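You operate a simulated robot arm through the tools that you are given. There is no shell and no other tool.

You run a simulated robot arm. Do the job below in one go: nothing can be reset, and whatever is moved stays where it is left.

TASK
Swap the spare gear motor's red screw plug for the yellow breather cap.
Fine: at the stock shelf; first wipe the dirt off the gearbox top and put the cloth back; the plug stands in the white plug rest, the cap is screwed tight. What is to be rubbed or washed off counts as gone when no trace of it is left.

Only the result counts: the job must be done as asked and must still hold three seconds after the hand-in. Knocking over, shifting, dropping, spilling or breaking anything else fails it. A push-on lid holds only when it is set on centred and level and pressed home; a screw cap is set on level and turned clockwise until tight. Flat cloth is picked up by pressing the open fingertips on it (5 to 10 N) and closing them slowly along it; thin cloth reads only 2 to 8 mm in the jaws.

THE ROBOT
A 6-joint arm with a two-finger parallel gripper, fixed in place. Base frame: the origin is at the foot of the arm, x ahead of it, y to its left, z up. Units: mm, rad, N and s.
With the tool pointing down near the work surface it reaches from about 240 to 640 mm from the base axis. Its first joint turns from -1.152 to 1.152 rad. Payload 2.7 kg.
The TCP is the grasp point between the finger pads, 23 mm short of the fingertips. In the tool frame z runs along the fingers and y along their closing line. The gripper opens to 94 mm. The fingers are 38 mm wide and 10 mm thick; the gripper's body (54 by 96 mm) begins 39 mm behind the TCP.
Orientation is that of the tool frame in the base frame, as a unit quaternion [x, y, z, w]. With the fingers straight down and closing along the base's y, the tool's x points along the base's -x, its y along +y and its z along -z.

THE INTERFACE
- The arm moves only by the tool send_rows. Its argument "deltas" is a list of rows, each an object of numbers (a shift or turn left out is 0, a gripper value left out holds the last): "x", "y", "z": the shift along the base's x, y, z in units of 25 mm (1.0 is 25 mm); "rx", "ry", "rz": the turn, a rotation vector about the base's x, y, z in units of 8 degrees (1.0 is 8 degrees); "claw": the gripper command, from -1 (shut) to 1 (fully open), values between in proportion. In form: [{"x": .., "y": .., "z": .., "rx": .., "ry": .., "rz": .., "claw": ..}, ...]. A call has 1 to 20 rows; each row shifts and turns the commanded pose from where the row before left it. A call with a number of a shift or a turn outside -1 to 1 is refused whole. A row lasts 0.2 s, in which the tool goes at most 50 mm and 0.15 rad; a call with a longer step from one row to the next is refused whole, and so is a gripper value outside its range. A pose out of reach is approached as far as the arm can. The call stops where the force on the tool passes 50 N (or 10 N more than at its start, if that is more) or the arm is blocked; 0.2 s more then pass. The fingers move at their own pace (about 45 mm/s each) and stop on an object; they squeeze with about 43 N. The grip force told is the motor's: it shows also when the fingers shut on nothing. Time passes only in rows, and 0.2 s behind the last, so rows that do not move let the fingers close. The reply holds the time, the measured pose of the TCP, the force on the tool along the base axes, the opening and the grip force, in the units named above and with some noise, with the torque about the TCP (base axes, N m) and any sound that the robot's microphone picked up.
- Cameras (640 x 400 px; columns grow to the right, rows downward): "scene" is fixed at [94.6, -448.3, 1413.2]; the picture's right is [0.64, -0.77, 0.00], its down [-0.38, -0.32, -0.87] and it looks along [0.66, 0.56, -0.50] (base axes); focal length 257 px, centre (320, 200). "wrist" rides on the gripper at [86, 16, -74] in the tool frame; the picture's right is [-0.18, 0.98, 0.00], its down [-0.58, -0.11, -0.81] and it looks along [-0.79, -0.15, 0.59] (tool axes); focal length 243 px, centre (320, 200). There is no depth. A picture from a camera that has moved, and an enlarged one, comes with that camera's place and axes in the base frame and with its lens. The place of the scene camera against the robot may be out by one fixed shift of up to 12 mm in any direction.
- grab_frame(camera): a new picture of that camera. No time passes.
- enlarge(camera, box): a new picture of the part [left, top, right, bottom] of that camera's present view, enlarged. No time passes.
- finish_job(): hands the job in; it is judged then, once.

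Nothing tells you positions but the pictures and the camera data. Unless the task says otherwise, let go and move clear before handing in.

The tools are called after ">>>" by a JSON object that holds its "name" and its "arguments". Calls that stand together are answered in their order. send_rows: Moves the arm, as the interface text tells. Its arguments: {"type":"object","properties":{"deltas":{"type":"array","items":{"type":"object","properties":{"x":{"type":"number"},"y":{"type":"number"},"z":{"type":"number"},"rx":{"type":"number"},"ry":{"type":"number"},"rz":{"type":"number"},"claw":{"type":"number"}}}}},"required":["deltas"]} The other tools are called the same way: grab_frame (camera) takes a picture; enlarge (camera, box) takes an enlarged picture of a part of a camera's view; finish_job () hands the job in.

At the start:

```text
time: 0.0
eef_pos: [397.7, -54.0, 1258.1]
orientation: [0.0, 1.0, 0.0, 0.001]
force: [-0.2, -0.5, 0.0]
moment: [0.0, 0.01, -0.03]
opening: 94.2
grasp_force: 0.0
```

scene: 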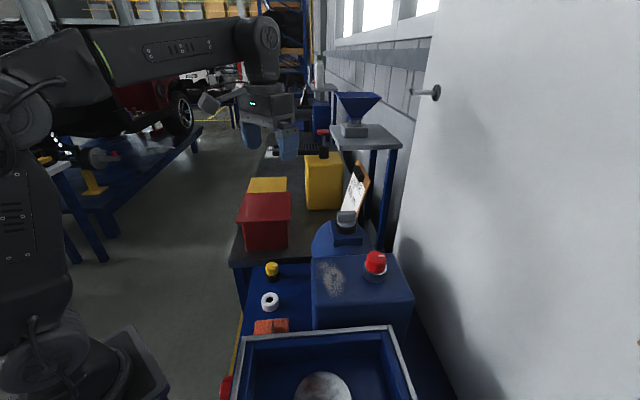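
wrist: 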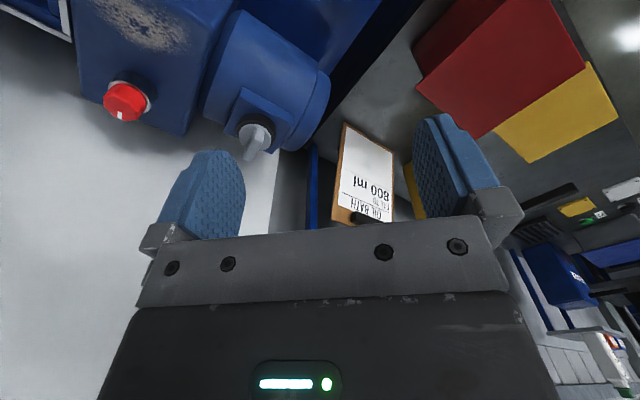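

I see a blue gearbox with a dirt patch and a red plug on its top, and a yellow cap, white plug rest, and orange cloth on a blue shelf to its left. I'll take closer pictures before moving.

>>> {"name": "enlarge", "arguments": {"camera": "scene", "box": [220, 220, 440, 400]}}

>>> {"name": "enlarge", "arguments": {"camera": "scene", "box": [220, 80, 440, 260]}}

>>> {"name": "grab_frame", "arguments": {"camera": "wrist"}}

>>> {"name": "enlarge", "arguments": {"camera": "wrist", "box": [0, 0, 320, 200]}}

```text
2.22 times, centred on (330, 310) of scene
camera zoom: at [94.6, -448.3, 1413.2], right [0.64, -0.77, 0.0], down [-0.38, -0.32, -0.87], along [0.66, 0.56, -0.5], focal length 572 px, centre (298, -44)
```

zoom: 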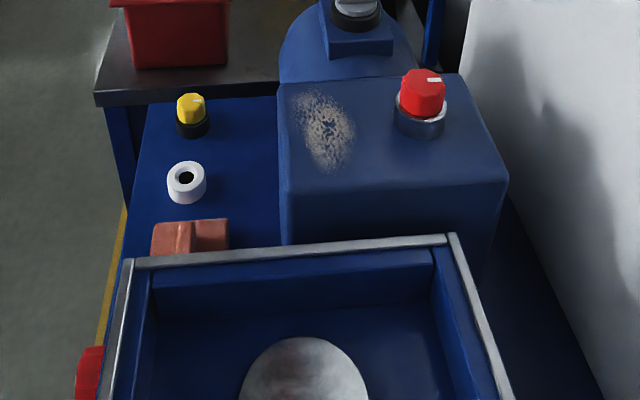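

```text
2.22 times, centred on (330, 170) of scene
camera zoom: at [94.6, -448.3, 1413.2], right [0.64, -0.77, 0.0], down [-0.38, -0.32, -0.87], along [0.66, 0.56, -0.5], focal length 572 px, centre (298, 267)
```

zoom: 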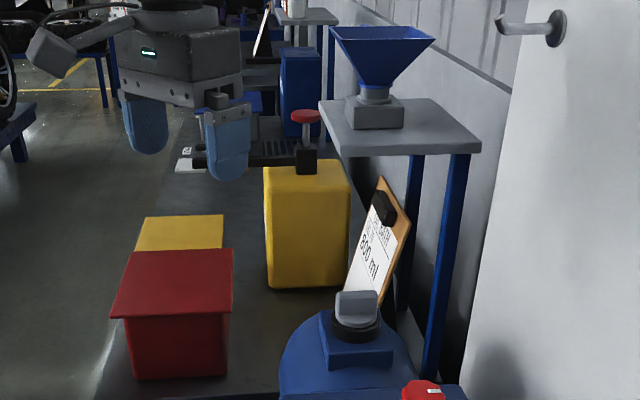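

```text
taken
camera wrist: at [312.1, -37.3, 1332.8], right [0.18, 0.98, 0.0], down [0.58, -0.11, 0.81], along [0.79, -0.15, -0.59], focal length 243 px, centre (320, 200)
```

wrist: 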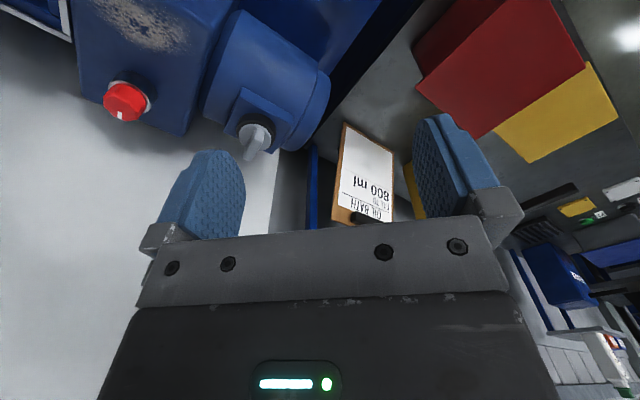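

```text
2.00 times, centred on (160, 100) of wrist
camera zoom: at [312.1, -37.3, 1332.8], right [0.18, 0.98, 0.0], down [0.58, -0.11, 0.81], along [0.79, -0.15, -0.59], focal length 485 px, centre (640, 400)
```

zoom: 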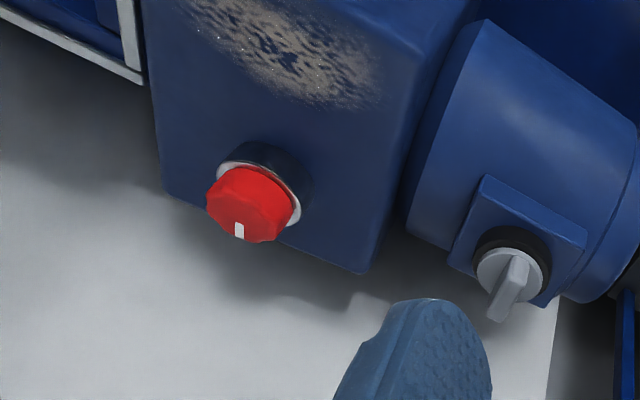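

The plug triangulates to about (431, -296, 1070). The bench runs diagonally to the base axes, with a white wall behind the gearbox. I'll swing the tool over the bench, yawed about -40°, and look from the wrist camera.

>>> {"name": "send_rows", "arguments": {"deltas": [{"x": -0.45, "y": -0.97, "rz": -0.83}, {"x": -0.45, "y": -0.97, "rz": -0.83}, {"x": -0.45, "y": -0.97, "rz": -0.83}, {"x": -0.45, "y": -0.97, "rz": -0.83}, {"x": -0.45, "y": -0.97, "rz": -0.83}, {"x": -0.45, "y": -0.97, "rz": -0.83}, {}]}}

>>> {"name": "grab_frame", "arguments": {"camera": "wrist"}}

>>> {"name": "grab_frame", "arguments": {"camera": "scene"}}

```text
time: 1.6
eef_pos: [332.2, -198.2, 1258.6]
orientation: [0.341, 0.94, 0.001, 0.001]
force: [-1.0, 0.5, 0.3]
moment: [-0.02, 0.04, 0.0]
opening: 94.1
grasp_force: 0.1
```

```text
taken
camera wrist: at [275.8, -131.1, 1333.0], right [0.77, 0.64, 0.0], down [0.38, -0.46, 0.81], along [0.51, -0.62, -0.59], focal length 243 px, centre (320, 200)
```

wrist: 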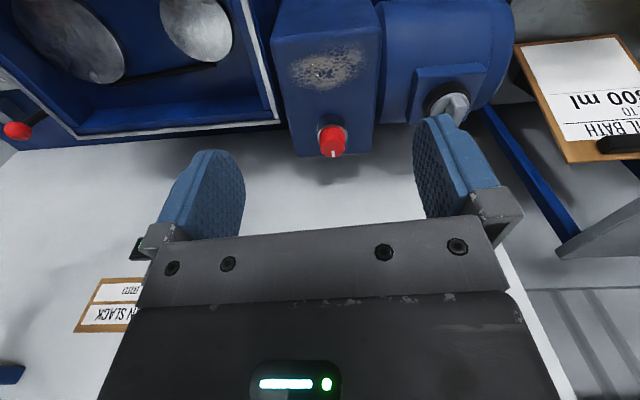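

```text
taken
```

scene: 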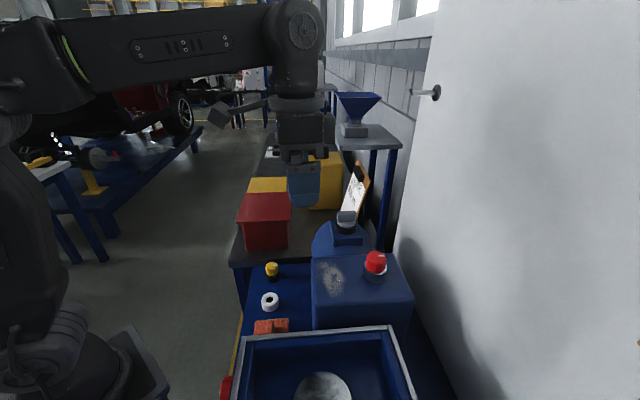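

The wrist camera now faces the wall square-on. I'll tilt the tool so the camera looks down at the front of the shelf.

>>> {"name": "send_rows", "arguments": {"deltas": [{"rx": 0.76, "ry": 0.64}, {"rx": 0.76, "ry": 0.64}, {"rx": 0.76, "ry": 0.64}, {"rx": 0.76, "ry": 0.64}, {}]}}

>>> {"name": "grab_frame", "arguments": {"camera": "wrist"}}

```text
time: 2.8
eef_pos: [313.3, -179.4, 1193.7]
orientation: [0.328, 0.904, 0.137, -0.237]
force: [0.1, -0.2, -0.1]
moment: [-0.01, 0.02, 0.01]
opening: 94.0
grasp_force: 0.2
out of reach, approached as far as the arm can: row 3, 4
```

```text
taken
camera wrist: at [290.4, -151.7, 1305.1], right [0.77, 0.64, 0.0], down [0.59, -0.71, 0.37], along [0.24, -0.29, -0.93], focal length 243 px, centre (320, 200)
```

wrist: 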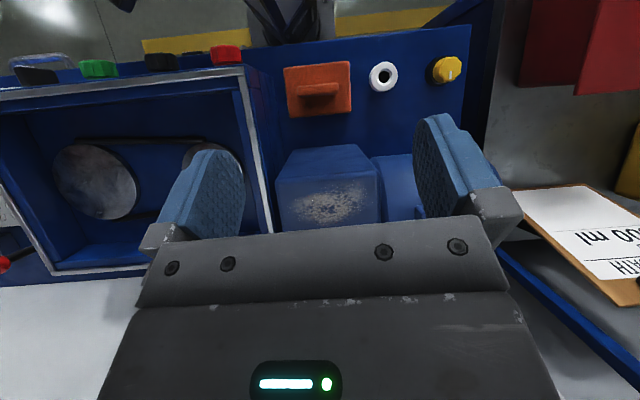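

The cloth, plug rest, and cap are all visible in this view. I'll enlarge that part for detail.

>>> {"name": "enlarge", "arguments": {"camera": "wrist", "box": [260, 30, 500, 180]}}

>>> {"name": "enlarge", "arguments": {"camera": "scene", "box": [230, 240, 420, 360]}}

>>> {"name": "enlarge", "arguments": {"camera": "wrist", "box": [270, 40, 380, 130]}}

>>> {"name": "enlarge", "arguments": {"camera": "wrist", "box": [260, 130, 420, 240]}}

```text
2.67 times, centred on (380, 105) of wrist
camera zoom: at [290.4, -151.7, 1305.1], right [0.77, 0.64, 0.0], down [0.59, -0.71, 0.37], along [0.24, -0.29, -0.93], focal length 647 px, centre (160, 453)
```

zoom: 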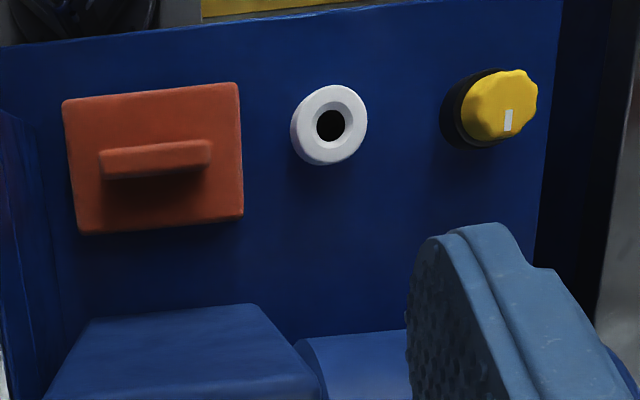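

```text
3.33 times, centred on (325, 300) of scene
camera zoom: at [94.6, -448.3, 1413.2], right [0.64, -0.77, 0.0], down [-0.38, -0.32, -0.87], along [0.66, 0.56, -0.5], focal length 858 px, centre (303, -133)
```

zoom: 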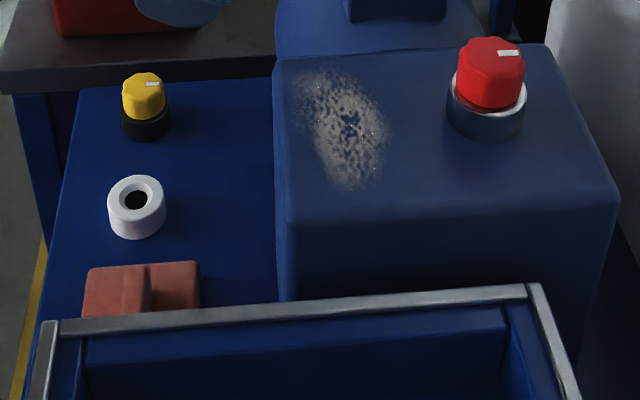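

```text
4.44 times, centred on (325, 85) of wrist
camera zoom: at [290.4, -151.7, 1305.1], right [0.77, 0.64, 0.0], down [0.59, -0.71, 0.37], along [0.24, -0.29, -0.93], focal length 1078 px, centre (298, 711)
```

zoom: 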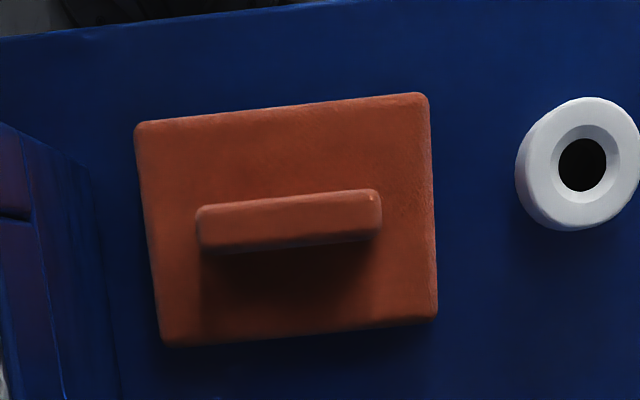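

```text
3.64 times, centred on (340, 185) of wrist
camera zoom: at [290.4, -151.7, 1305.1], right [0.77, 0.64, 0.0], down [0.59, -0.71, 0.37], along [0.24, -0.29, -0.93], focal length 882 px, centre (247, 254)
```

zoom: 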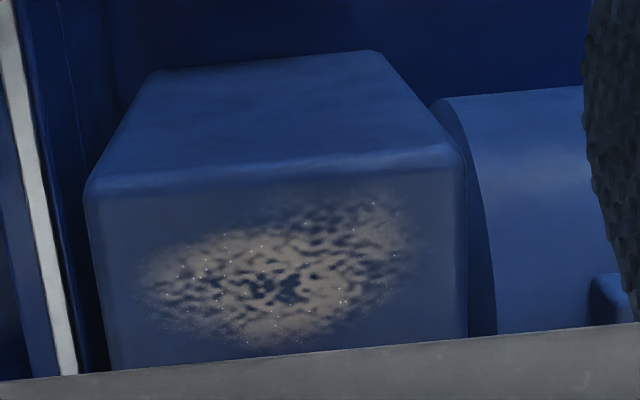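

The cloth is a folded pad with a grip ridge running along the bench, near (276, -141). The rest is near (347, -58), the cap near (415, 8), and the gearbox top is at about z 1040. I'll undo the tilt, then turn so the fingers close across the ridge with the camera facing away from the tray.

>>> {"name": "send_rows", "arguments": {"deltas": [{"rx": -0.76, "ry": -0.64}, {"rx": -0.76, "ry": -0.64}, {"rx": -0.76, "ry": -0.64}, {"rx": -0.76, "ry": -0.64}, {}]}}

>>> {"name": "send_rows", "arguments": {"deltas": [{"x": -0.187, "y": 0.19, "z": -0.527, "rz": -0.99}, {"x": -0.187, "y": 0.19, "z": -0.527, "rz": -0.99}, {"x": -0.187, "y": 0.19, "z": -0.527, "rz": -0.99}, {"x": -0.187, "y": 0.19, "z": -0.527, "rz": -0.99}, {"x": -0.187, "y": 0.19, "z": -0.527, "rz": -0.99}, {"x": -0.187, "y": 0.19, "z": -0.527, "rz": -0.99}, {"x": -0.187, "y": 0.19, "z": -0.527, "rz": -0.99}, {"x": -0.187, "y": 0.19, "z": -0.527, "rz": -0.99}, {"x": -0.187, "y": 0.19, "z": -0.527, "rz": -0.99}, {"x": -0.187, "y": 0.19, "z": -0.527, "rz": -0.99}, {"x": -0.187, "y": 0.19, "z": -0.527, "rz": -0.99}, {"x": -0.187, "y": 0.19, "z": -0.527, "rz": -0.99}, {}]}}

>>> {"name": "grab_frame", "arguments": {"camera": "wrist"}}

>>> {"name": "grab_frame", "arguments": {"camera": "scene"}}

```text
time: 4.0
eef_pos: [312.5, -179.6, 1195.8]
orientation: [0.341, 0.94, 0.001, 0.001]
force: [-0.8, -0.3, 0.3]
moment: [0.02, 0.03, 0.0]
opening: 94.0
grasp_force: 0.2
```

```text
time: 6.8
eef_pos: [257.5, -121.6, 1037.3]
orientation: [0.924, 0.383, -0.001, 0.001]
force: [-0.2, 0.4, 0.4]
moment: [-0.01, 0.0, 0.0]
opening: 93.9
grasp_force: 0.1
```

```text
taken
camera wrist: at [328.8, -72.1, 1111.7], right [0.57, -0.82, 0.0], down [-0.49, -0.33, 0.81], along [-0.67, -0.46, -0.59], focal length 243 px, centre (320, 200)
```

wrist: 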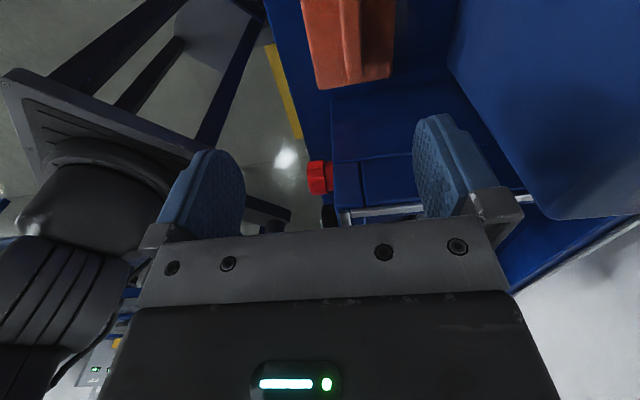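

```text
taken
```

scene: 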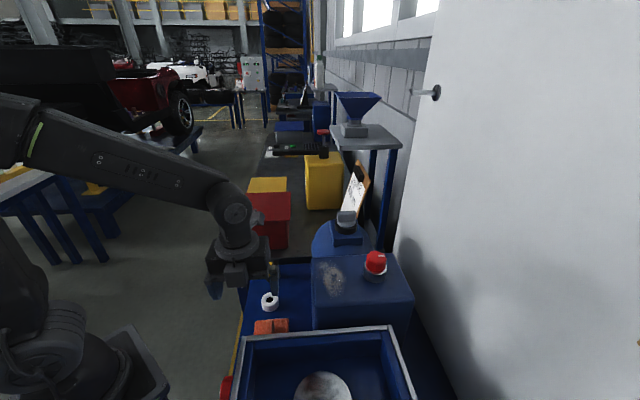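

The tool is now at yaw -135° with the ridge in view. I'll zoom in to fix its position.

>>> {"name": "enlarge", "arguments": {"camera": "wrist", "box": [280, 0, 440, 100]}}

>>> {"name": "enlarge", "arguments": {"camera": "scene", "box": [230, 250, 310, 350]}}

```text
4.00 times, centred on (360, 50) of wrist
camera zoom: at [328.8, -72.1, 1111.7], right [0.57, -0.82, 0.0], down [-0.49, -0.33, 0.81], along [-0.67, -0.46, -0.59], focal length 970 px, centre (160, 800)
```

zoom: 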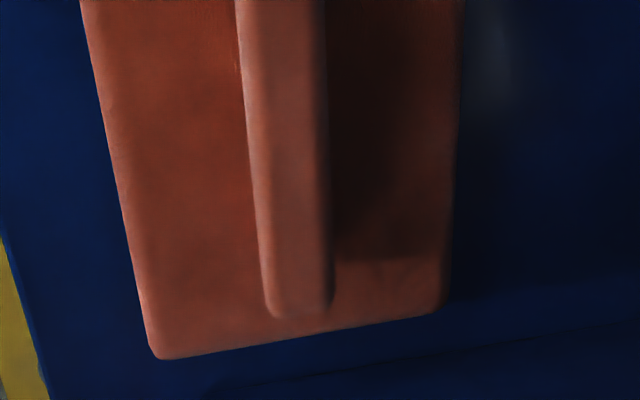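

```text
4.00 times, centred on (270, 300) of scene
camera zoom: at [94.6, -448.3, 1413.2], right [0.64, -0.77, 0.0], down [-0.38, -0.32, -0.87], along [0.66, 0.56, -0.5], focal length 1030 px, centre (520, -200)
```

zoom: 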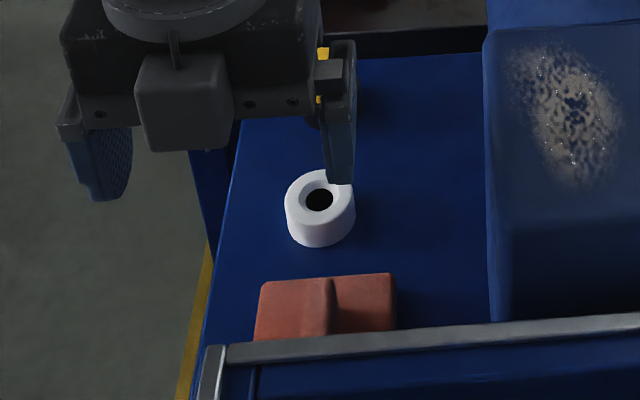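

Two views agree: the pad centre is at about (277, -141.5), aligned at 45°, with the pad top near z 860 and the ridge top near z 890. I'll move over the ridge and come partway down.

>>> {"name": "send_rows", "arguments": {"deltas": [{"x": 0.13, "y": -0.133, "z": -0.7}, {"x": 0.13, "y": -0.133, "z": -0.7}, {"x": 0.13, "y": -0.133, "z": -0.7}, {"x": 0.13, "y": -0.133, "z": -0.7}, {"x": 0.13, "y": -0.133, "z": -0.7}, {"x": 0.13, "y": -0.133, "z": -0.7}, {}]}}

>>> {"name": "grab_frame", "arguments": {"camera": "wrist"}}

>>> {"name": "grab_frame", "arguments": {"camera": "scene"}}

```text
time: 8.4
eef_pos: [275.8, -141.1, 931.6]
orientation: [0.924, 0.383, 0.0, 0.0]
force: [0.6, -0.5, 0.4]
moment: [0.04, 0.0, 0.04]
opening: 94.0
grasp_force: 0.1
```

```text
taken
camera wrist: at [348.6, -91.9, 1006.5], right [0.57, -0.82, 0.0], down [-0.49, -0.33, 0.81], along [-0.66, -0.46, -0.59], focal length 243 px, centre (320, 200)
```

wrist: 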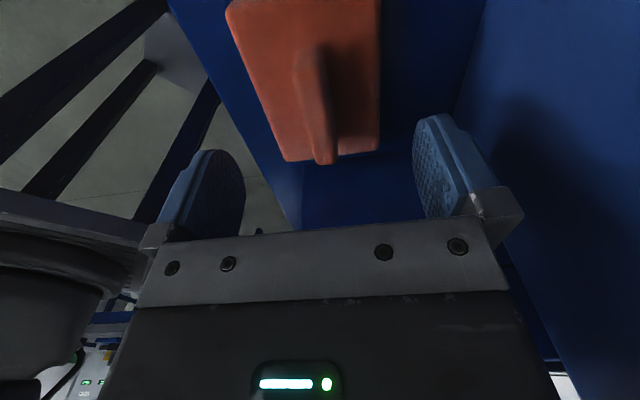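

```text
taken
```

scene: 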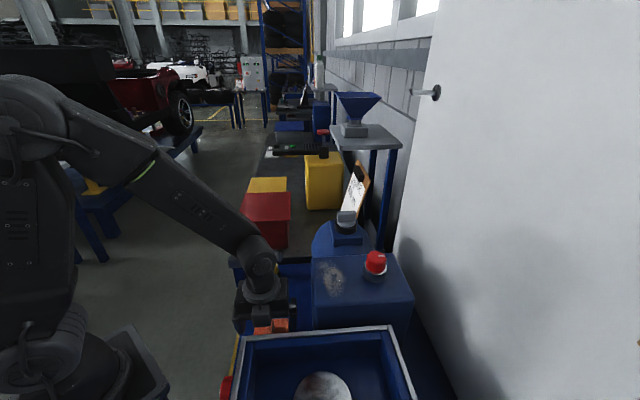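

>>> {"name": "enlarge", "arguments": {"camera": "wrist", "box": [200, 0, 440, 200]}}

>>> {"name": "enlarge", "arguments": {"camera": "scene", "box": [210, 260, 330, 350]}}

```text
2.00 times, centred on (320, 100) of wrist
camera zoom: at [348.6, -91.9, 1006.5], right [0.57, -0.82, 0.0], down [-0.49, -0.33, 0.81], along [-0.66, -0.46, -0.59], focal length 485 px, centre (320, 400)
```

zoom: 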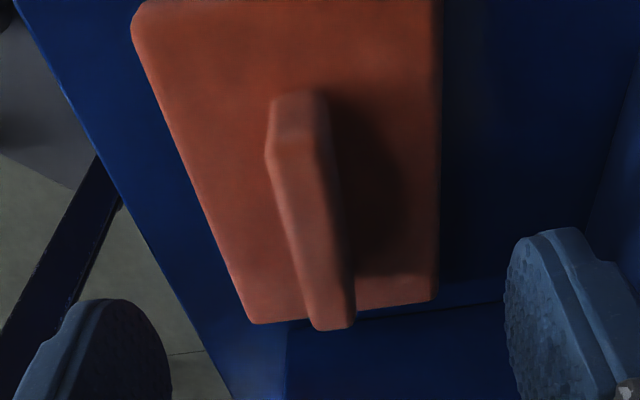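

```text
4.44 times, centred on (270, 305) of scene
camera zoom: at [94.6, -448.3, 1413.2], right [0.64, -0.77, 0.0], down [-0.38, -0.32, -0.87], along [0.66, 0.56, -0.5], focal length 1144 px, centre (542, -267)
```

zoom: 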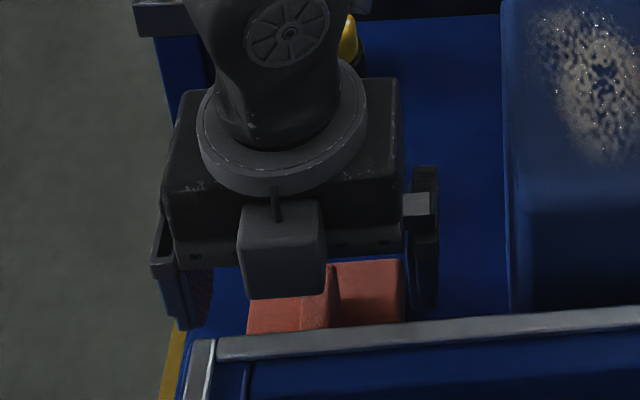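

The ridge centres between the fingers at about (276, -142). I'll lower to just above the pad.

>>> {"name": "send_rows", "arguments": {"deltas": [{"z": -0.6}, {"z": -0.6}, {"z": -0.4}, {"z": -0.06}, {}]}}

>>> {"name": "enlarge", "arguments": {"camera": "wrist", "box": [120, 0, 520, 250]}}

```text
time: 9.6
eef_pos: [274.7, -141.2, 889.9]
orientation: [0.923, 0.384, 0.0, 0.001]
force: [-0.3, 0.7, -0.6]
moment: [0.01, 0.02, -0.04]
opening: 94.0
grasp_force: 0.1
```

```text
1.60 times, centred on (320, 125) of wrist
camera zoom: at [347.9, -92.0, 964.9], right [0.57, -0.82, 0.0], down [-0.49, -0.34, 0.81], along [-0.66, -0.46, -0.59], focal length 388 px, centre (320, 320)
```

zoom: 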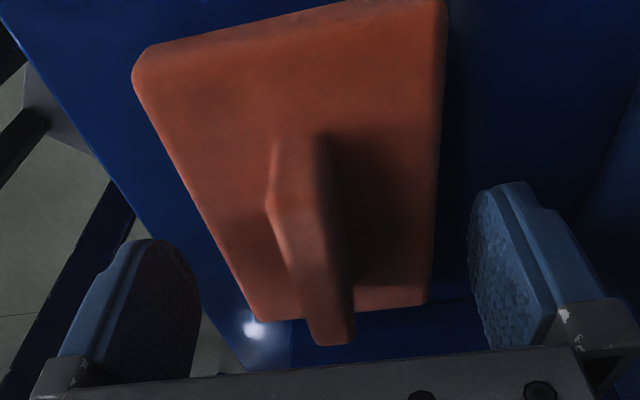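

>>> {"name": "send_rows", "arguments": {"deltas": [{"z": -0.12}, {}]}}

>>> {"name": "send_rows", "arguments": {"deltas": [{"z": -0.08}, {}]}}

>>> {"name": "enlarge", "arguments": {"camera": "wrist", "box": [120, 0, 520, 250]}}

```text
time: 10.2
eef_pos: [275.3, -141.9, 887.6]
orientation: [0.924, 0.383, 0.0, 0.0]
force: [-0.4, -0.1, 0.0]
moment: [0.0, 0.0, -0.02]
opening: 93.9
grasp_force: 0.0
```

```text
time: 10.8
eef_pos: [275.2, -141.6, 885.6]
orientation: [0.924, 0.383, 0.0, 0.0]
force: [-0.4, 0.8, -0.1]
moment: [0.04, 0.0, -0.01]
opening: 93.9
grasp_force: 0.1
```

```text
1.60 times, centred on (320, 125) of wrist
camera zoom: at [347.7, -91.8, 960.2], right [0.57, -0.82, 0.0], down [-0.49, -0.34, 0.81], along [-0.66, -0.46, -0.59], focal length 388 px, centre (320, 320)
```

zoom: 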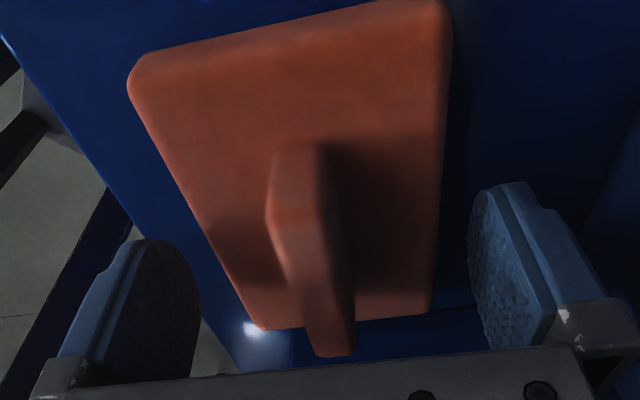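

>>> {"name": "send_rows", "arguments": {"deltas": [{"claw": -0.15}, {"claw": -0.15}, {"claw": -0.15}, {"claw": -0.15}]}}

>>> {"name": "enlarge", "arguments": {"camera": "wrist", "box": [160, 0, 480, 200]}}

```text
time: 11.8
eef_pos: [275.8, -140.8, 886.2]
orientation: [0.924, 0.383, 0.0, 0.0]
force: [-0.9, 0.4, 1.0]
moment: [-0.01, -0.01, 0.0]
opening: 39.6
grasp_force: 0.0
```

```text
2.00 times, centred on (320, 100) of wrist
camera zoom: at [347.7, -91.8, 960.2], right [0.57, -0.82, 0.0], down [-0.49, -0.34, 0.81], along [-0.66, -0.46, -0.59], focal length 485 px, centre (320, 400)
```

zoom: 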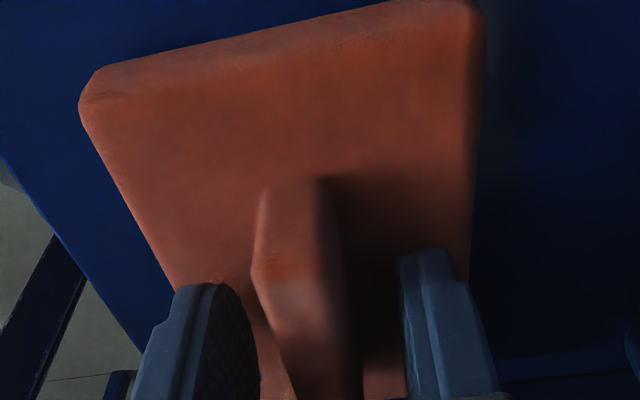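

>>> {"name": "send_rows", "arguments": {"deltas": [{"z": -0.08}, {}]}}

>>> {"name": "send_rows", "arguments": {"deltas": [{"z": -0.08}, {}]}}

>>> {"name": "enlarge", "arguments": {"camera": "wrist", "box": [160, 0, 480, 200]}}

```text
time: 12.4
eef_pos: [276.1, -142.1, 882.8]
orientation: [0.924, 0.383, 0.0, 0.0]
force: [0.1, 0.2, -0.5]
moment: [0.0, -0.02, 0.04]
opening: 39.7
grasp_force: 0.1
```

```text
time: 13.0
eef_pos: [275.4, -142.2, 882.0]
orientation: [0.924, 0.383, 0.0, 0.002]
force: [-6.0, 0.8, 36.3]
moment: [0.09, 0.29, -0.06]
opening: 40.1
grasp_force: 0.1
```

```text
2.00 times, centred on (320, 100) of wrist
camera zoom: at [347.8, -91.8, 957.5], right [0.57, -0.82, 0.0], down [-0.49, -0.33, 0.81], along [-0.66, -0.46, -0.59], focal length 485 px, centre (320, 400)
```

zoom: 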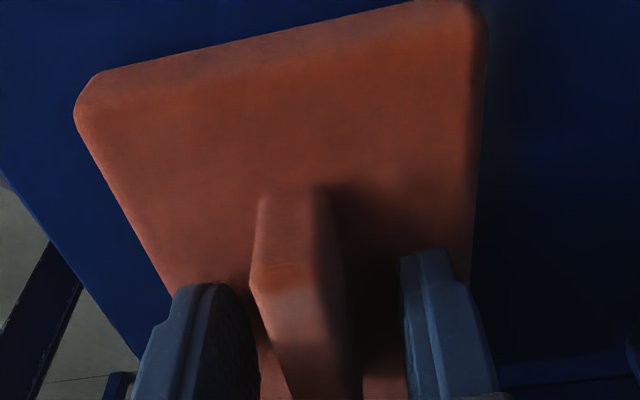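

Contact at TCP z about 882, so the pad top is at 859. I'll back off 2.5 mm and close on the ridge.

>>> {"name": "send_rows", "arguments": {"deltas": [{"z": 0.1}, {"claw": -1}, {"claw": -1}, {"claw": -1}, {"claw": -1}, {"claw": -1}]}}

>>> {"name": "enlarge", "arguments": {"camera": "wrist", "box": [160, 0, 480, 200]}}

```text
time: 14.4
eef_pos: [275.6, -142.4, 883.9]
orientation: [0.923, 0.384, 0.0, 0.001]
force: [0.2, 0.0, 0.3]
moment: [-0.01, -0.02, 0.02]
opening: 15.1
grasp_force: 42.6
```

```text
2.00 times, centred on (320, 100) of wrist
camera zoom: at [347.7, -91.7, 958.8], right [0.57, -0.82, 0.0], down [-0.49, -0.34, 0.81], along [-0.66, -0.46, -0.59], focal length 485 px, centre (320, 400)
```

zoom: 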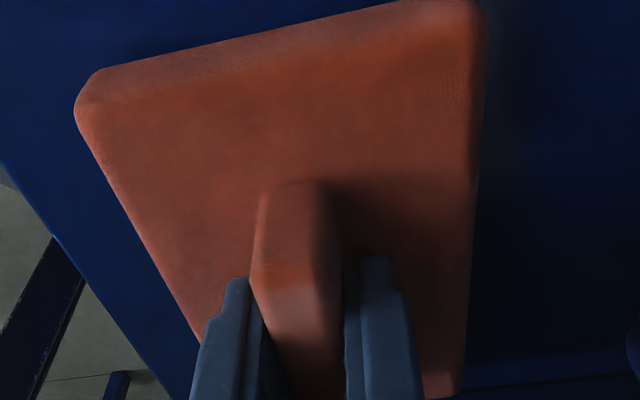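

The ridge is gripped at 15.1 mm opening. I'll lift straight up, then check that the pad came with it.

>>> {"name": "send_rows", "arguments": {"deltas": [{"z": 0.3}, {"z": 0.6}, {"z": 0.9}, {"z": 0.9}, {"z": 0.9}, {"z": 0.9}, {"z": 0.9}, {"z": 0.9}, {"z": 0.9}, {"z": 0.9}, {"z": 0.8}, {"z": 0.4}, {}]}}

>>> {"name": "grab_frame", "arguments": {"camera": "wrist"}}

>>> {"name": "enlarge", "arguments": {"camera": "scene", "box": [200, 200, 440, 350]}}

```text
time: 17.2
eef_pos: [275.3, -142.1, 1117.7]
orientation: [0.924, 0.383, 0.0, -0.001]
force: [-0.6, 0.2, 0.0]
moment: [-0.03, 0.02, 0.03]
opening: 0.0
grasp_force: 42.6
```

```text
taken
camera wrist: at [347.5, -91.3, 1192.2], right [0.57, -0.82, 0.0], down [-0.49, -0.33, 0.81], along [-0.66, -0.46, -0.59], focal length 243 px, centre (320, 200)
```

wrist: 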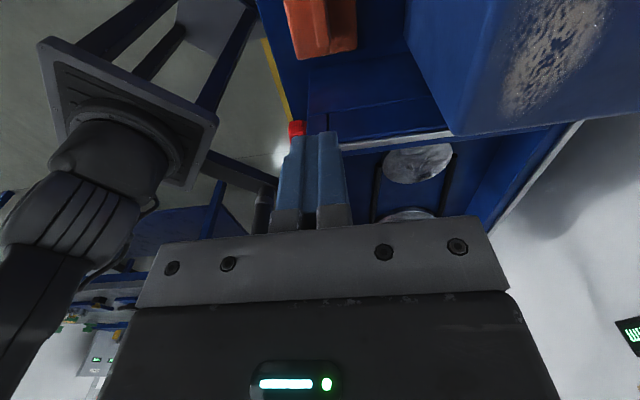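

```text
2.67 times, centred on (320, 275) of scene
camera zoom: at [94.6, -448.3, 1413.2], right [0.64, -0.77, 0.0], down [-0.38, -0.32, -0.87], along [0.66, 0.56, -0.5], focal length 686 px, centre (320, 0)
```

zoom: 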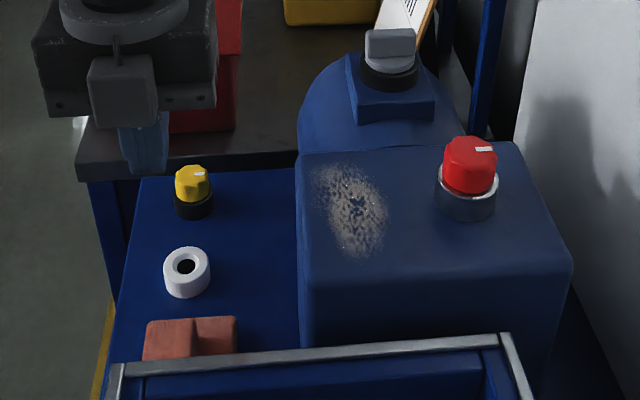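

The cloth slipped out and is still on the shelf. I'll check whether it moved and look closer at its shape.

>>> {"name": "enlarge", "arguments": {"camera": "scene", "box": [230, 250, 310, 350]}}

>>> {"name": "enlarge", "arguments": {"camera": "wrist", "box": [260, 0, 380, 75]}}

```text
4.00 times, centred on (270, 300) of scene
camera zoom: at [94.6, -448.3, 1413.2], right [0.64, -0.77, 0.0], down [-0.38, -0.32, -0.87], along [0.66, 0.56, -0.5], focal length 1030 px, centre (520, -200)
```

zoom: 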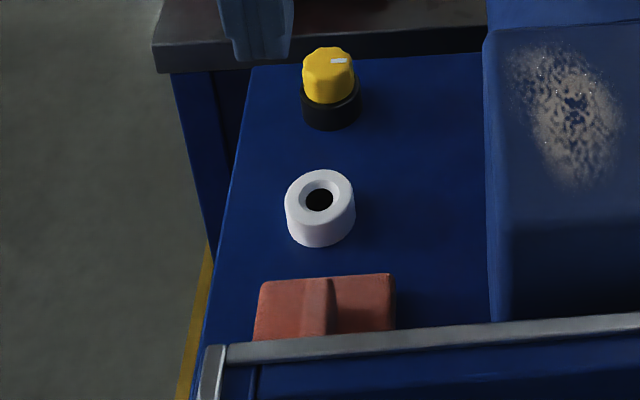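

```text
5.33 times, centred on (320, 38) of wrist
camera zoom: at [347.5, -91.3, 1192.2], right [0.57, -0.82, 0.0], down [-0.49, -0.33, 0.81], along [-0.66, -0.46, -0.59], focal length 1294 px, centre (320, 1067)
```

zoom: 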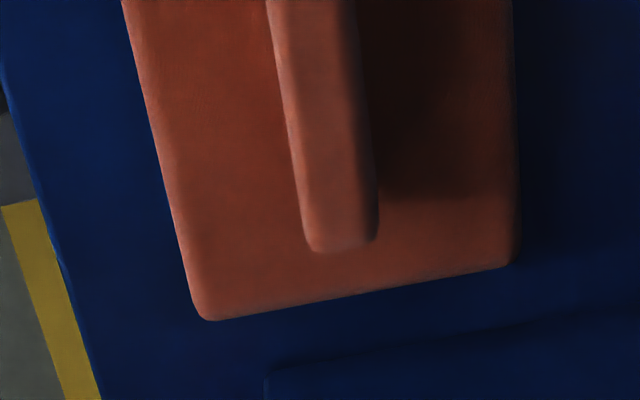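

The cloth hasn't shifted. I'll go back down half open, press lightly as the note says, close, and lift in small steps while watching the opening.

>>> {"name": "send_rows", "arguments": {"deltas": [{"z": -0.9, "claw": -0.15}, {"z": -0.9}, {"z": -0.9}, {"z": -0.9}, {"z": -0.9}, {"z": -0.9}, {"z": -0.9}, {"z": -0.9}, {"z": -0.9}, {"z": -0.8}, {"z": -0.38}, {}]}}

>>> {"name": "enlarge", "arguments": {"camera": "wrist", "box": [160, 0, 480, 200]}}

```text
time: 19.8
eef_pos: [275.7, -142.2, 884.5]
orientation: [0.923, 0.384, 0.0, 0.0]
force: [1.2, 0.2, -0.2]
moment: [-0.02, -0.01, -0.02]
opening: 40.0
grasp_force: 0.1
```

```text
2.00 times, centred on (320, 100) of wrist
camera zoom: at [348.0, -91.8, 959.6], right [0.57, -0.82, 0.0], down [-0.49, -0.34, 0.81], along [-0.66, -0.46, -0.59], focal length 485 px, centre (320, 400)
```

zoom: 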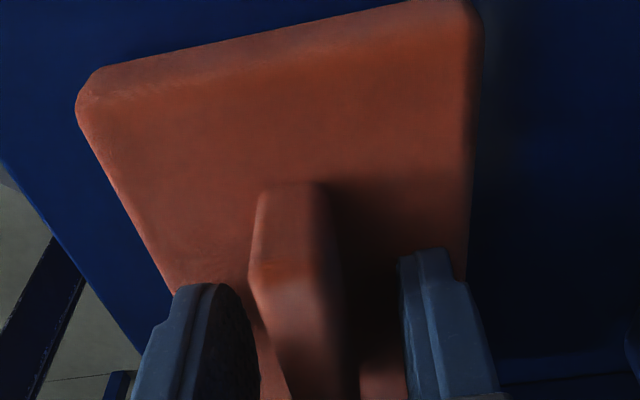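

>>> {"name": "send_rows", "arguments": {"deltas": [{"z": -0.06}, {}]}}

>>> {"name": "send_rows", "arguments": {"deltas": [{"z": -0.03}, {}]}}

```text
time: 20.4
eef_pos: [275.5, -142.4, 883.4]
orientation: [0.923, 0.384, 0.001, 0.001]
force: [0.7, 0.4, -0.3]
moment: [-0.03, 0.0, 0.01]
opening: 39.8
grasp_force: 0.0
```

```text
time: 21.0
eef_pos: [276.0, -142.0, 882.5]
orientation: [0.923, 0.384, 0.0, 0.0]
force: [-2.8, 0.3, 10.9]
moment: [0.05, 0.07, 0.03]
opening: 39.9
grasp_force: 0.0
```

>>> {"name": "send_rows", "arguments": {"deltas": [{"claw": -0.25}, {"claw": -0.32}, {"claw": -0.39}, {"claw": -0.46}, {"claw": -0.53}, {"claw": -0.6}, {"claw": -0.67}, {"claw": -0.75}, {"claw": -0.85}, {"claw": -1}, {"claw": -1}, {"claw": -1}]}}

>>> {"name": "send_rows", "arguments": {"deltas": [{"z": 0.05}, {"z": 0.05}, {"z": 0.05}, {"z": 0.05}]}}

>>> {"name": "enlarge", "arguments": {"camera": "wrist", "box": [160, 0, 480, 200]}}

```text
time: 23.6
eef_pos: [276.4, -142.2, 883.1]
orientation: [0.924, 0.383, 0.0, 0.001]
force: [2.4, -2.3, 18.1]
moment: [-0.21, 0.19, -0.28]
opening: 15.2
grasp_force: 43.5
```

```text
time: 24.6
eef_pos: [275.1, -142.3, 887.1]
orientation: [0.923, 0.384, 0.0, -0.001]
force: [0.1, -0.5, -0.9]
moment: [-0.01, 0.0, -0.04]
opening: 15.1
grasp_force: 42.6
```

```text
2.00 times, centred on (320, 100) of wrist
camera zoom: at [347.7, -91.8, 962.0], right [0.57, -0.82, 0.0], down [-0.49, -0.34, 0.81], along [-0.67, -0.46, -0.59], focal length 485 px, centre (320, 400)
```

zoom: 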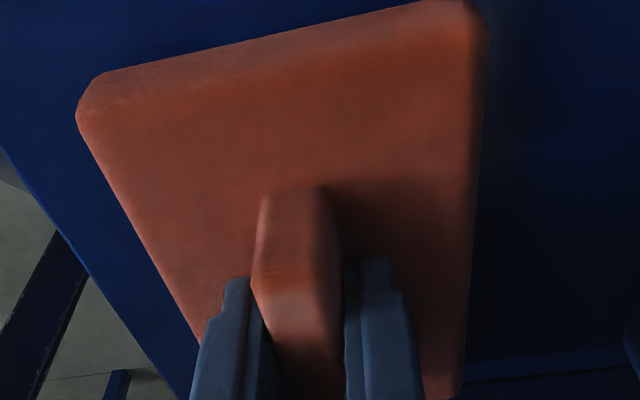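

The pad is rising with the fingers this time. I'll lift slowly.

>>> {"name": "send_rows", "arguments": {"deltas": [{"z": 0.06}, {"z": 0.08}, {"z": 0.1}, {"z": 0.12}, {"z": 0.14}, {"z": 0.16}, {"z": 0.18}, {"z": 0.2}, {"z": 0.2}, {"z": 0.2}, {"z": 0.2}, {"z": 0.2}, {"z": 0.15}, {"z": 0.1}, {"z": 0.05}]}}

>>> {"name": "enlarge", "arguments": {"camera": "wrist", "box": [160, 0, 480, 200]}}

```text
time: 27.8
eef_pos: [275.2, -141.9, 940.3]
orientation: [0.924, 0.383, 0.001, 0.001]
force: [-0.4, -0.1, -1.1]
moment: [0.01, 0.02, 0.04]
opening: 15.1
grasp_force: 43.1
```

```text
2.00 times, centred on (320, 100) of wrist
camera zoom: at [348.1, -91.8, 1015.4], right [0.57, -0.82, 0.0], down [-0.49, -0.34, 0.81], along [-0.66, -0.46, -0.59], focal length 485 px, centre (320, 400)
```

zoom: 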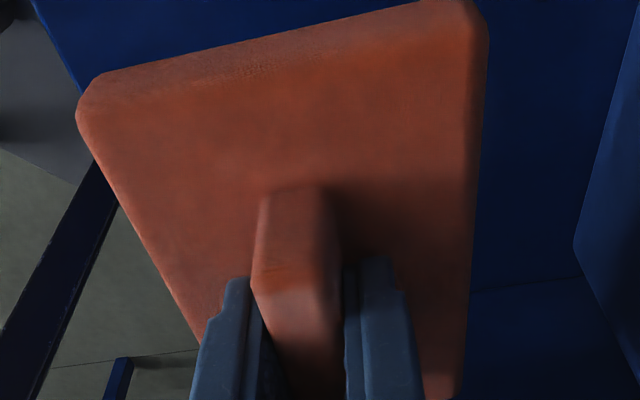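

It holds. I'll keep lifting at a moderate, ramped pace.

>>> {"name": "send_rows", "arguments": {"deltas": [{"z": 0.08}, {"z": 0.14}, {"z": 0.2}, {"z": 0.26}, {"z": 0.3}, {"z": 0.3}, {"z": 0.3}, {"z": 0.3}, {"z": 0.3}, {"z": 0.3}, {"z": 0.3}, {"z": 0.3}, {"z": 0.3}, {"z": 0.3}, {"z": 0.3}, {"z": 0.3}, {"z": 0.3}, {"z": 0.3}, {"z": 0.3}, {"z": 0.3}]}}

>>> {"name": "send_rows", "arguments": {"deltas": [{"z": 0.3}, {"z": 0.3}, {"z": 0.3}, {"z": 0.3}, {"z": 0.25}, {"z": 0.2}, {"z": 0.14}, {"z": 0.08}, {}]}}

>>> {"name": "grab_frame", "arguments": {"camera": "wrist"}}

>>> {"name": "enlarge", "arguments": {"camera": "scene", "box": [200, 200, 440, 350]}}

```text
time: 32.0
eef_pos: [276.1, -142.0, 1076.6]
orientation: [0.924, 0.383, -0.001, 0.0]
force: [-0.2, -0.3, 0.3]
moment: [-0.05, 0.05, 0.0]
opening: 15.1
grasp_force: 42.8
```

```text
time: 34.0
eef_pos: [276.4, -142.4, 1124.1]
orientation: [0.924, 0.384, 0.0, 0.0]
force: [0.6, -0.1, -0.9]
moment: [0.01, -0.01, -0.01]
opening: 15.4
grasp_force: 43.1
```

```text
taken
camera wrist: at [347.9, -91.9, 1198.8], right [0.57, -0.82, 0.0], down [-0.49, -0.34, 0.81], along [-0.66, -0.46, -0.59], focal length 243 px, centre (320, 200)
```

wrist: 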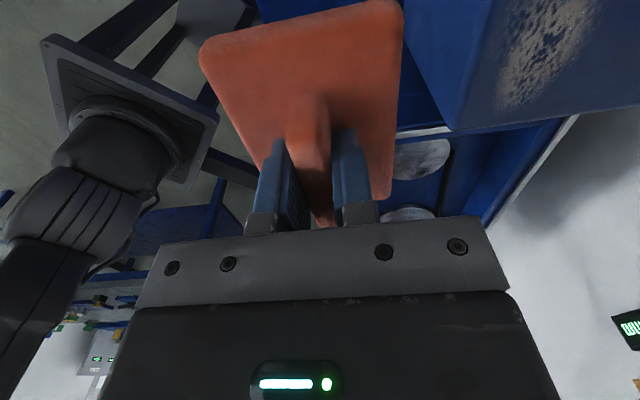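

```text
2.67 times, centred on (320, 275) of scene
camera zoom: at [94.6, -448.3, 1413.2], right [0.64, -0.77, 0.0], down [-0.38, -0.32, -0.87], along [0.66, 0.56, -0.5], focal length 686 px, centre (320, 0)
```

zoom: 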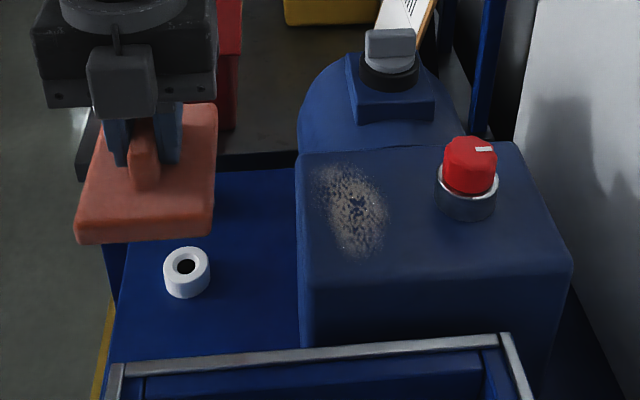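

The cloth is hanging level and held. I'll carry it over the dirt patch centre, near (373, -235).

>>> {"name": "send_rows", "arguments": {"deltas": [{"x": 0.08, "y": -0.076}, {"x": 0.15, "y": -0.143}, {"x": 0.22, "y": -0.21}, {"x": 0.3, "y": -0.286}, {"x": 0.3, "y": -0.286}, {"x": 0.3, "y": -0.286}, {"x": 0.3, "y": -0.286}, {"x": 0.3, "y": -0.286}, {"x": 0.3, "y": -0.286}, {"x": 0.3, "y": -0.286}, {"x": 0.3, "y": -0.286}, {"x": 0.3, "y": -0.286}, {"x": 0.3, "y": -0.286}, {"x": 0.22, "y": -0.21}, {"x": 0.15, "y": -0.143}, {"x": 0.08, "y": -0.076}, {}]}}

>>> {"name": "grab_frame", "arguments": {"camera": "wrist"}}

>>> {"name": "enlarge", "arguments": {"camera": "scene", "box": [260, 180, 440, 330]}}

```text
time: 37.6
eef_pos: [372.2, -232.3, 1124.3]
orientation: [0.923, 0.384, 0.001, 0.0]
force: [0.2, -0.3, -1.0]
moment: [-0.01, -0.01, 0.02]
opening: 15.2
grasp_force: 43.1
```

```text
taken
camera wrist: at [445.5, -183.9, 1198.9], right [0.57, -0.82, 0.0], down [-0.49, -0.34, 0.81], along [-0.66, -0.46, -0.59], focal length 243 px, centre (320, 200)
```

wrist: 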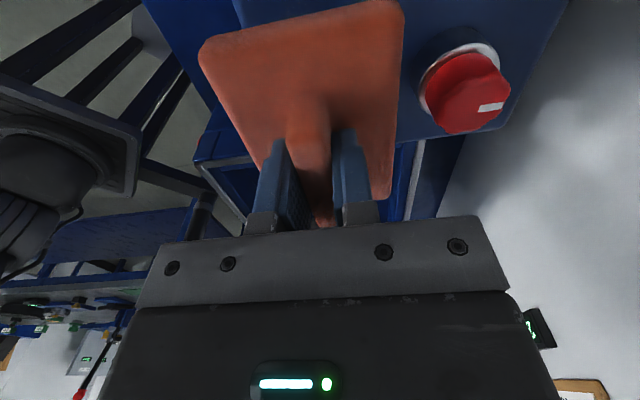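

```text
2.67 times, centred on (350, 255) of scene
camera zoom: at [94.6, -448.3, 1413.2], right [0.64, -0.77, 0.0], down [-0.38, -0.32, -0.87], along [0.66, 0.56, -0.5], focal length 686 px, centre (240, 53)
```

zoom: 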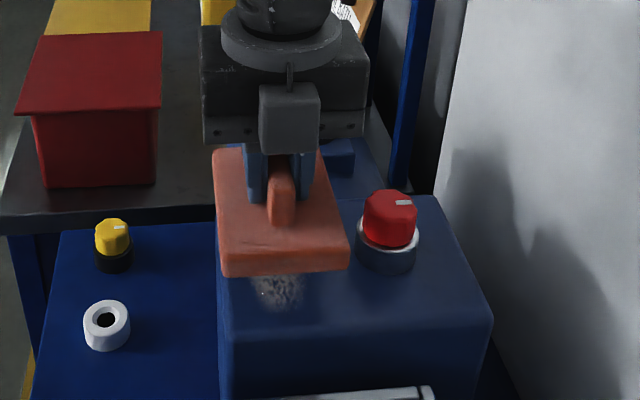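

The pad is over the dirt, clear of the plug. I'll lower it and feel for contact.

>>> {"name": "send_rows", "arguments": {"deltas": [{"z": -0.1}, {"z": -0.2}, {"z": -0.25}, {"z": -0.25}, {"z": -0.25}, {"z": -0.2}, {"z": -0.15}, {"z": -0.08}, {}]}}

>>> {"name": "enlarge", "arguments": {"camera": "scene", "box": [260, 180, 440, 330]}}

>>> {"name": "grab_frame", "arguments": {"camera": "wrist"}}

```text
time: 39.6
eef_pos: [373.9, -233.7, 1087.5]
orientation: [0.924, 0.383, 0.0, 0.0]
force: [0.4, 0.3, -0.6]
moment: [-0.01, 0.03, 0.01]
opening: 15.4
grasp_force: 42.5
```

```text
2.67 times, centred on (350, 255) of scene
camera zoom: at [94.6, -448.3, 1413.2], right [0.64, -0.77, 0.0], down [-0.38, -0.32, -0.87], along [0.66, 0.56, -0.5], focal length 686 px, centre (240, 53)
```

zoom: 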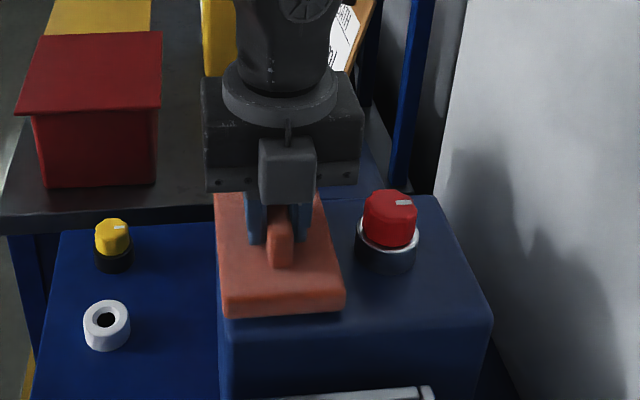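

```text
taken
camera wrist: at [445.7, -184.1, 1161.8], right [0.57, -0.82, 0.0], down [-0.49, -0.34, 0.81], along [-0.66, -0.46, -0.59], focal length 243 px, centre (320, 200)
```

wrist: 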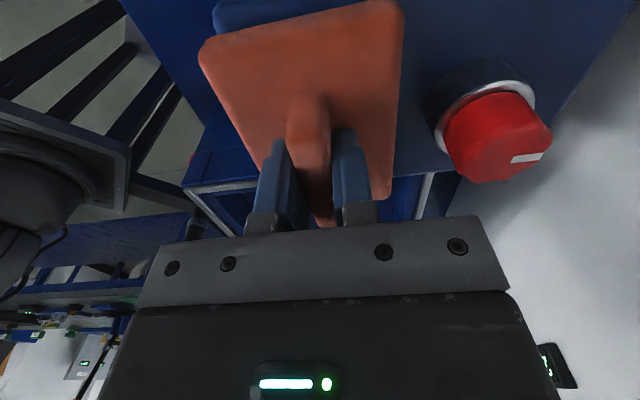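

>>> {"name": "send_rows", "arguments": {"deltas": [{"z": -0.1}, {"z": -0.1}, {"z": -0.08}, {}]}}

>>> {"name": "send_rows", "arguments": {"deltas": [{"z": -0.06}, {}]}}

>>> {"name": "send_rows", "arguments": {"deltas": [{"z": -0.06}, {}]}}

```text
time: 40.6
eef_pos: [373.0, -234.7, 1083.4]
orientation: [0.923, 0.384, 0.001, 0.002]
force: [-7.6, 3.1, 28.8]
moment: [0.22, 0.41, 0.02]
opening: 15.4
grasp_force: 43.2
```

```text
time: 41.2
eef_pos: [373.0, -234.1, 1082.1]
orientation: [0.923, 0.385, 0.001, 0.003]
force: [-7.7, 4.7, 40.9]
moment: [0.02, 0.86, 0.02]
opening: 15.3
grasp_force: 42.6
```

```text
time: 41.8
eef_pos: [373.5, -234.4, 1082.0]
orientation: [0.923, 0.384, 0.004, 0.005]
force: [-9.9, 4.4, 48.4]
moment: [0.04, 1.09, 0.02]
opening: 15.3
grasp_force: 42.3
```

Contact made at TCP z about 1083. The force is higher than needed, so I'll ease off before rubbing.

>>> {"name": "send_rows", "arguments": {"deltas": [{"z": 0.1}, {}]}}

```text
time: 42.4
eef_pos: [373.6, -234.4, 1082.8]
orientation: [0.924, 0.383, 0.002, 0.003]
force: [-2.9, -2.8, 31.6]
moment: [0.08, 0.29, 0.03]
opening: 15.1
grasp_force: 43.1
```

>>> {"name": "send_rows", "arguments": {"deltas": [{"z": 0.06}, {}]}}

```text
time: 43.0
eef_pos: [374.1, -234.3, 1082.3]
orientation: [0.924, 0.383, 0.001, 0.002]
force: [2.1, -6.8, 23.2]
moment: [0.16, -0.14, -0.05]
opening: 14.9
grasp_force: 43.1
```

>>> {"name": "send_rows", "arguments": {"deltas": [{"z": 0.02}, {"x": -0.1, "y": 0.1}, {"x": -0.1, "y": 0.1}, {"x": -0.1, "y": 0.1}, {"x": -0.1, "y": 0.1}, {"x": 0.1, "y": -0.1}, {"x": 0.1, "y": -0.1}, {"x": 0.1, "y": -0.1}, {"x": 0.1, "y": -0.1}, {"x": 0.1, "y": -0.1}, {"x": 0.1, "y": -0.1}, {"x": 0.1, "y": -0.1}, {}]}}

>>> {"name": "enlarge", "arguments": {"camera": "scene", "box": [260, 180, 440, 330]}}

>>> {"name": "grab_frame", "arguments": {"camera": "wrist"}}

```text
time: 45.8
eef_pos: [380.6, -241.7, 1082.7]
orientation: [0.924, 0.383, 0.0, 0.0]
force: [-6.4, 7.2, 18.9]
moment: [0.15, 0.03, -0.01]
opening: 15.1
grasp_force: 43.2
```

```text
2.67 times, centred on (350, 255) of scene
camera zoom: at [94.2, -447.9, 1413.3], right [0.64, -0.77, 0.0], down [-0.38, -0.32, -0.87], along [0.66, 0.56, -0.5], focal length 686 px, centre (240, 53)
```

zoom: 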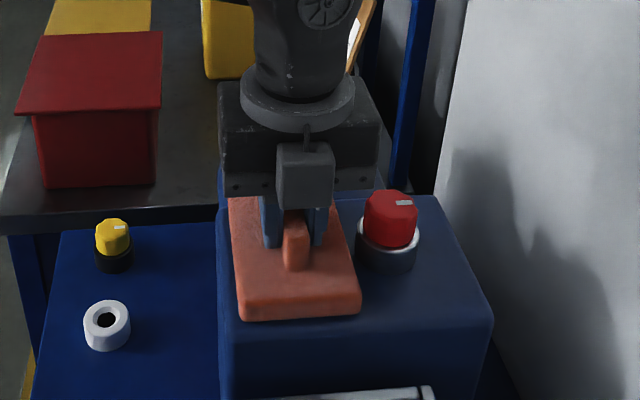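

```text
taken
camera wrist: at [453.1, -191.4, 1157.6], right [0.57, -0.82, 0.0], down [-0.49, -0.33, 0.81], along [-0.66, -0.46, -0.59], focal length 243 px, centre (320, 200)
```

wrist: 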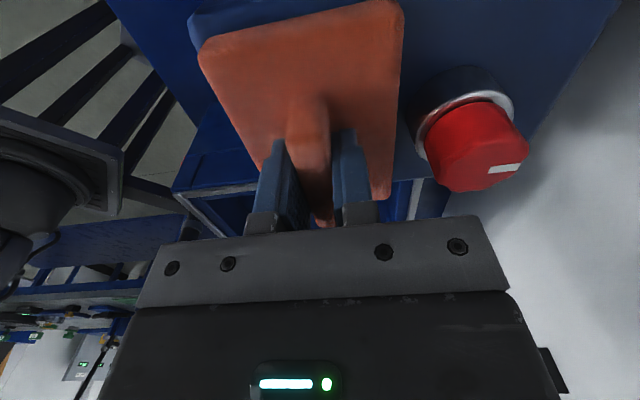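

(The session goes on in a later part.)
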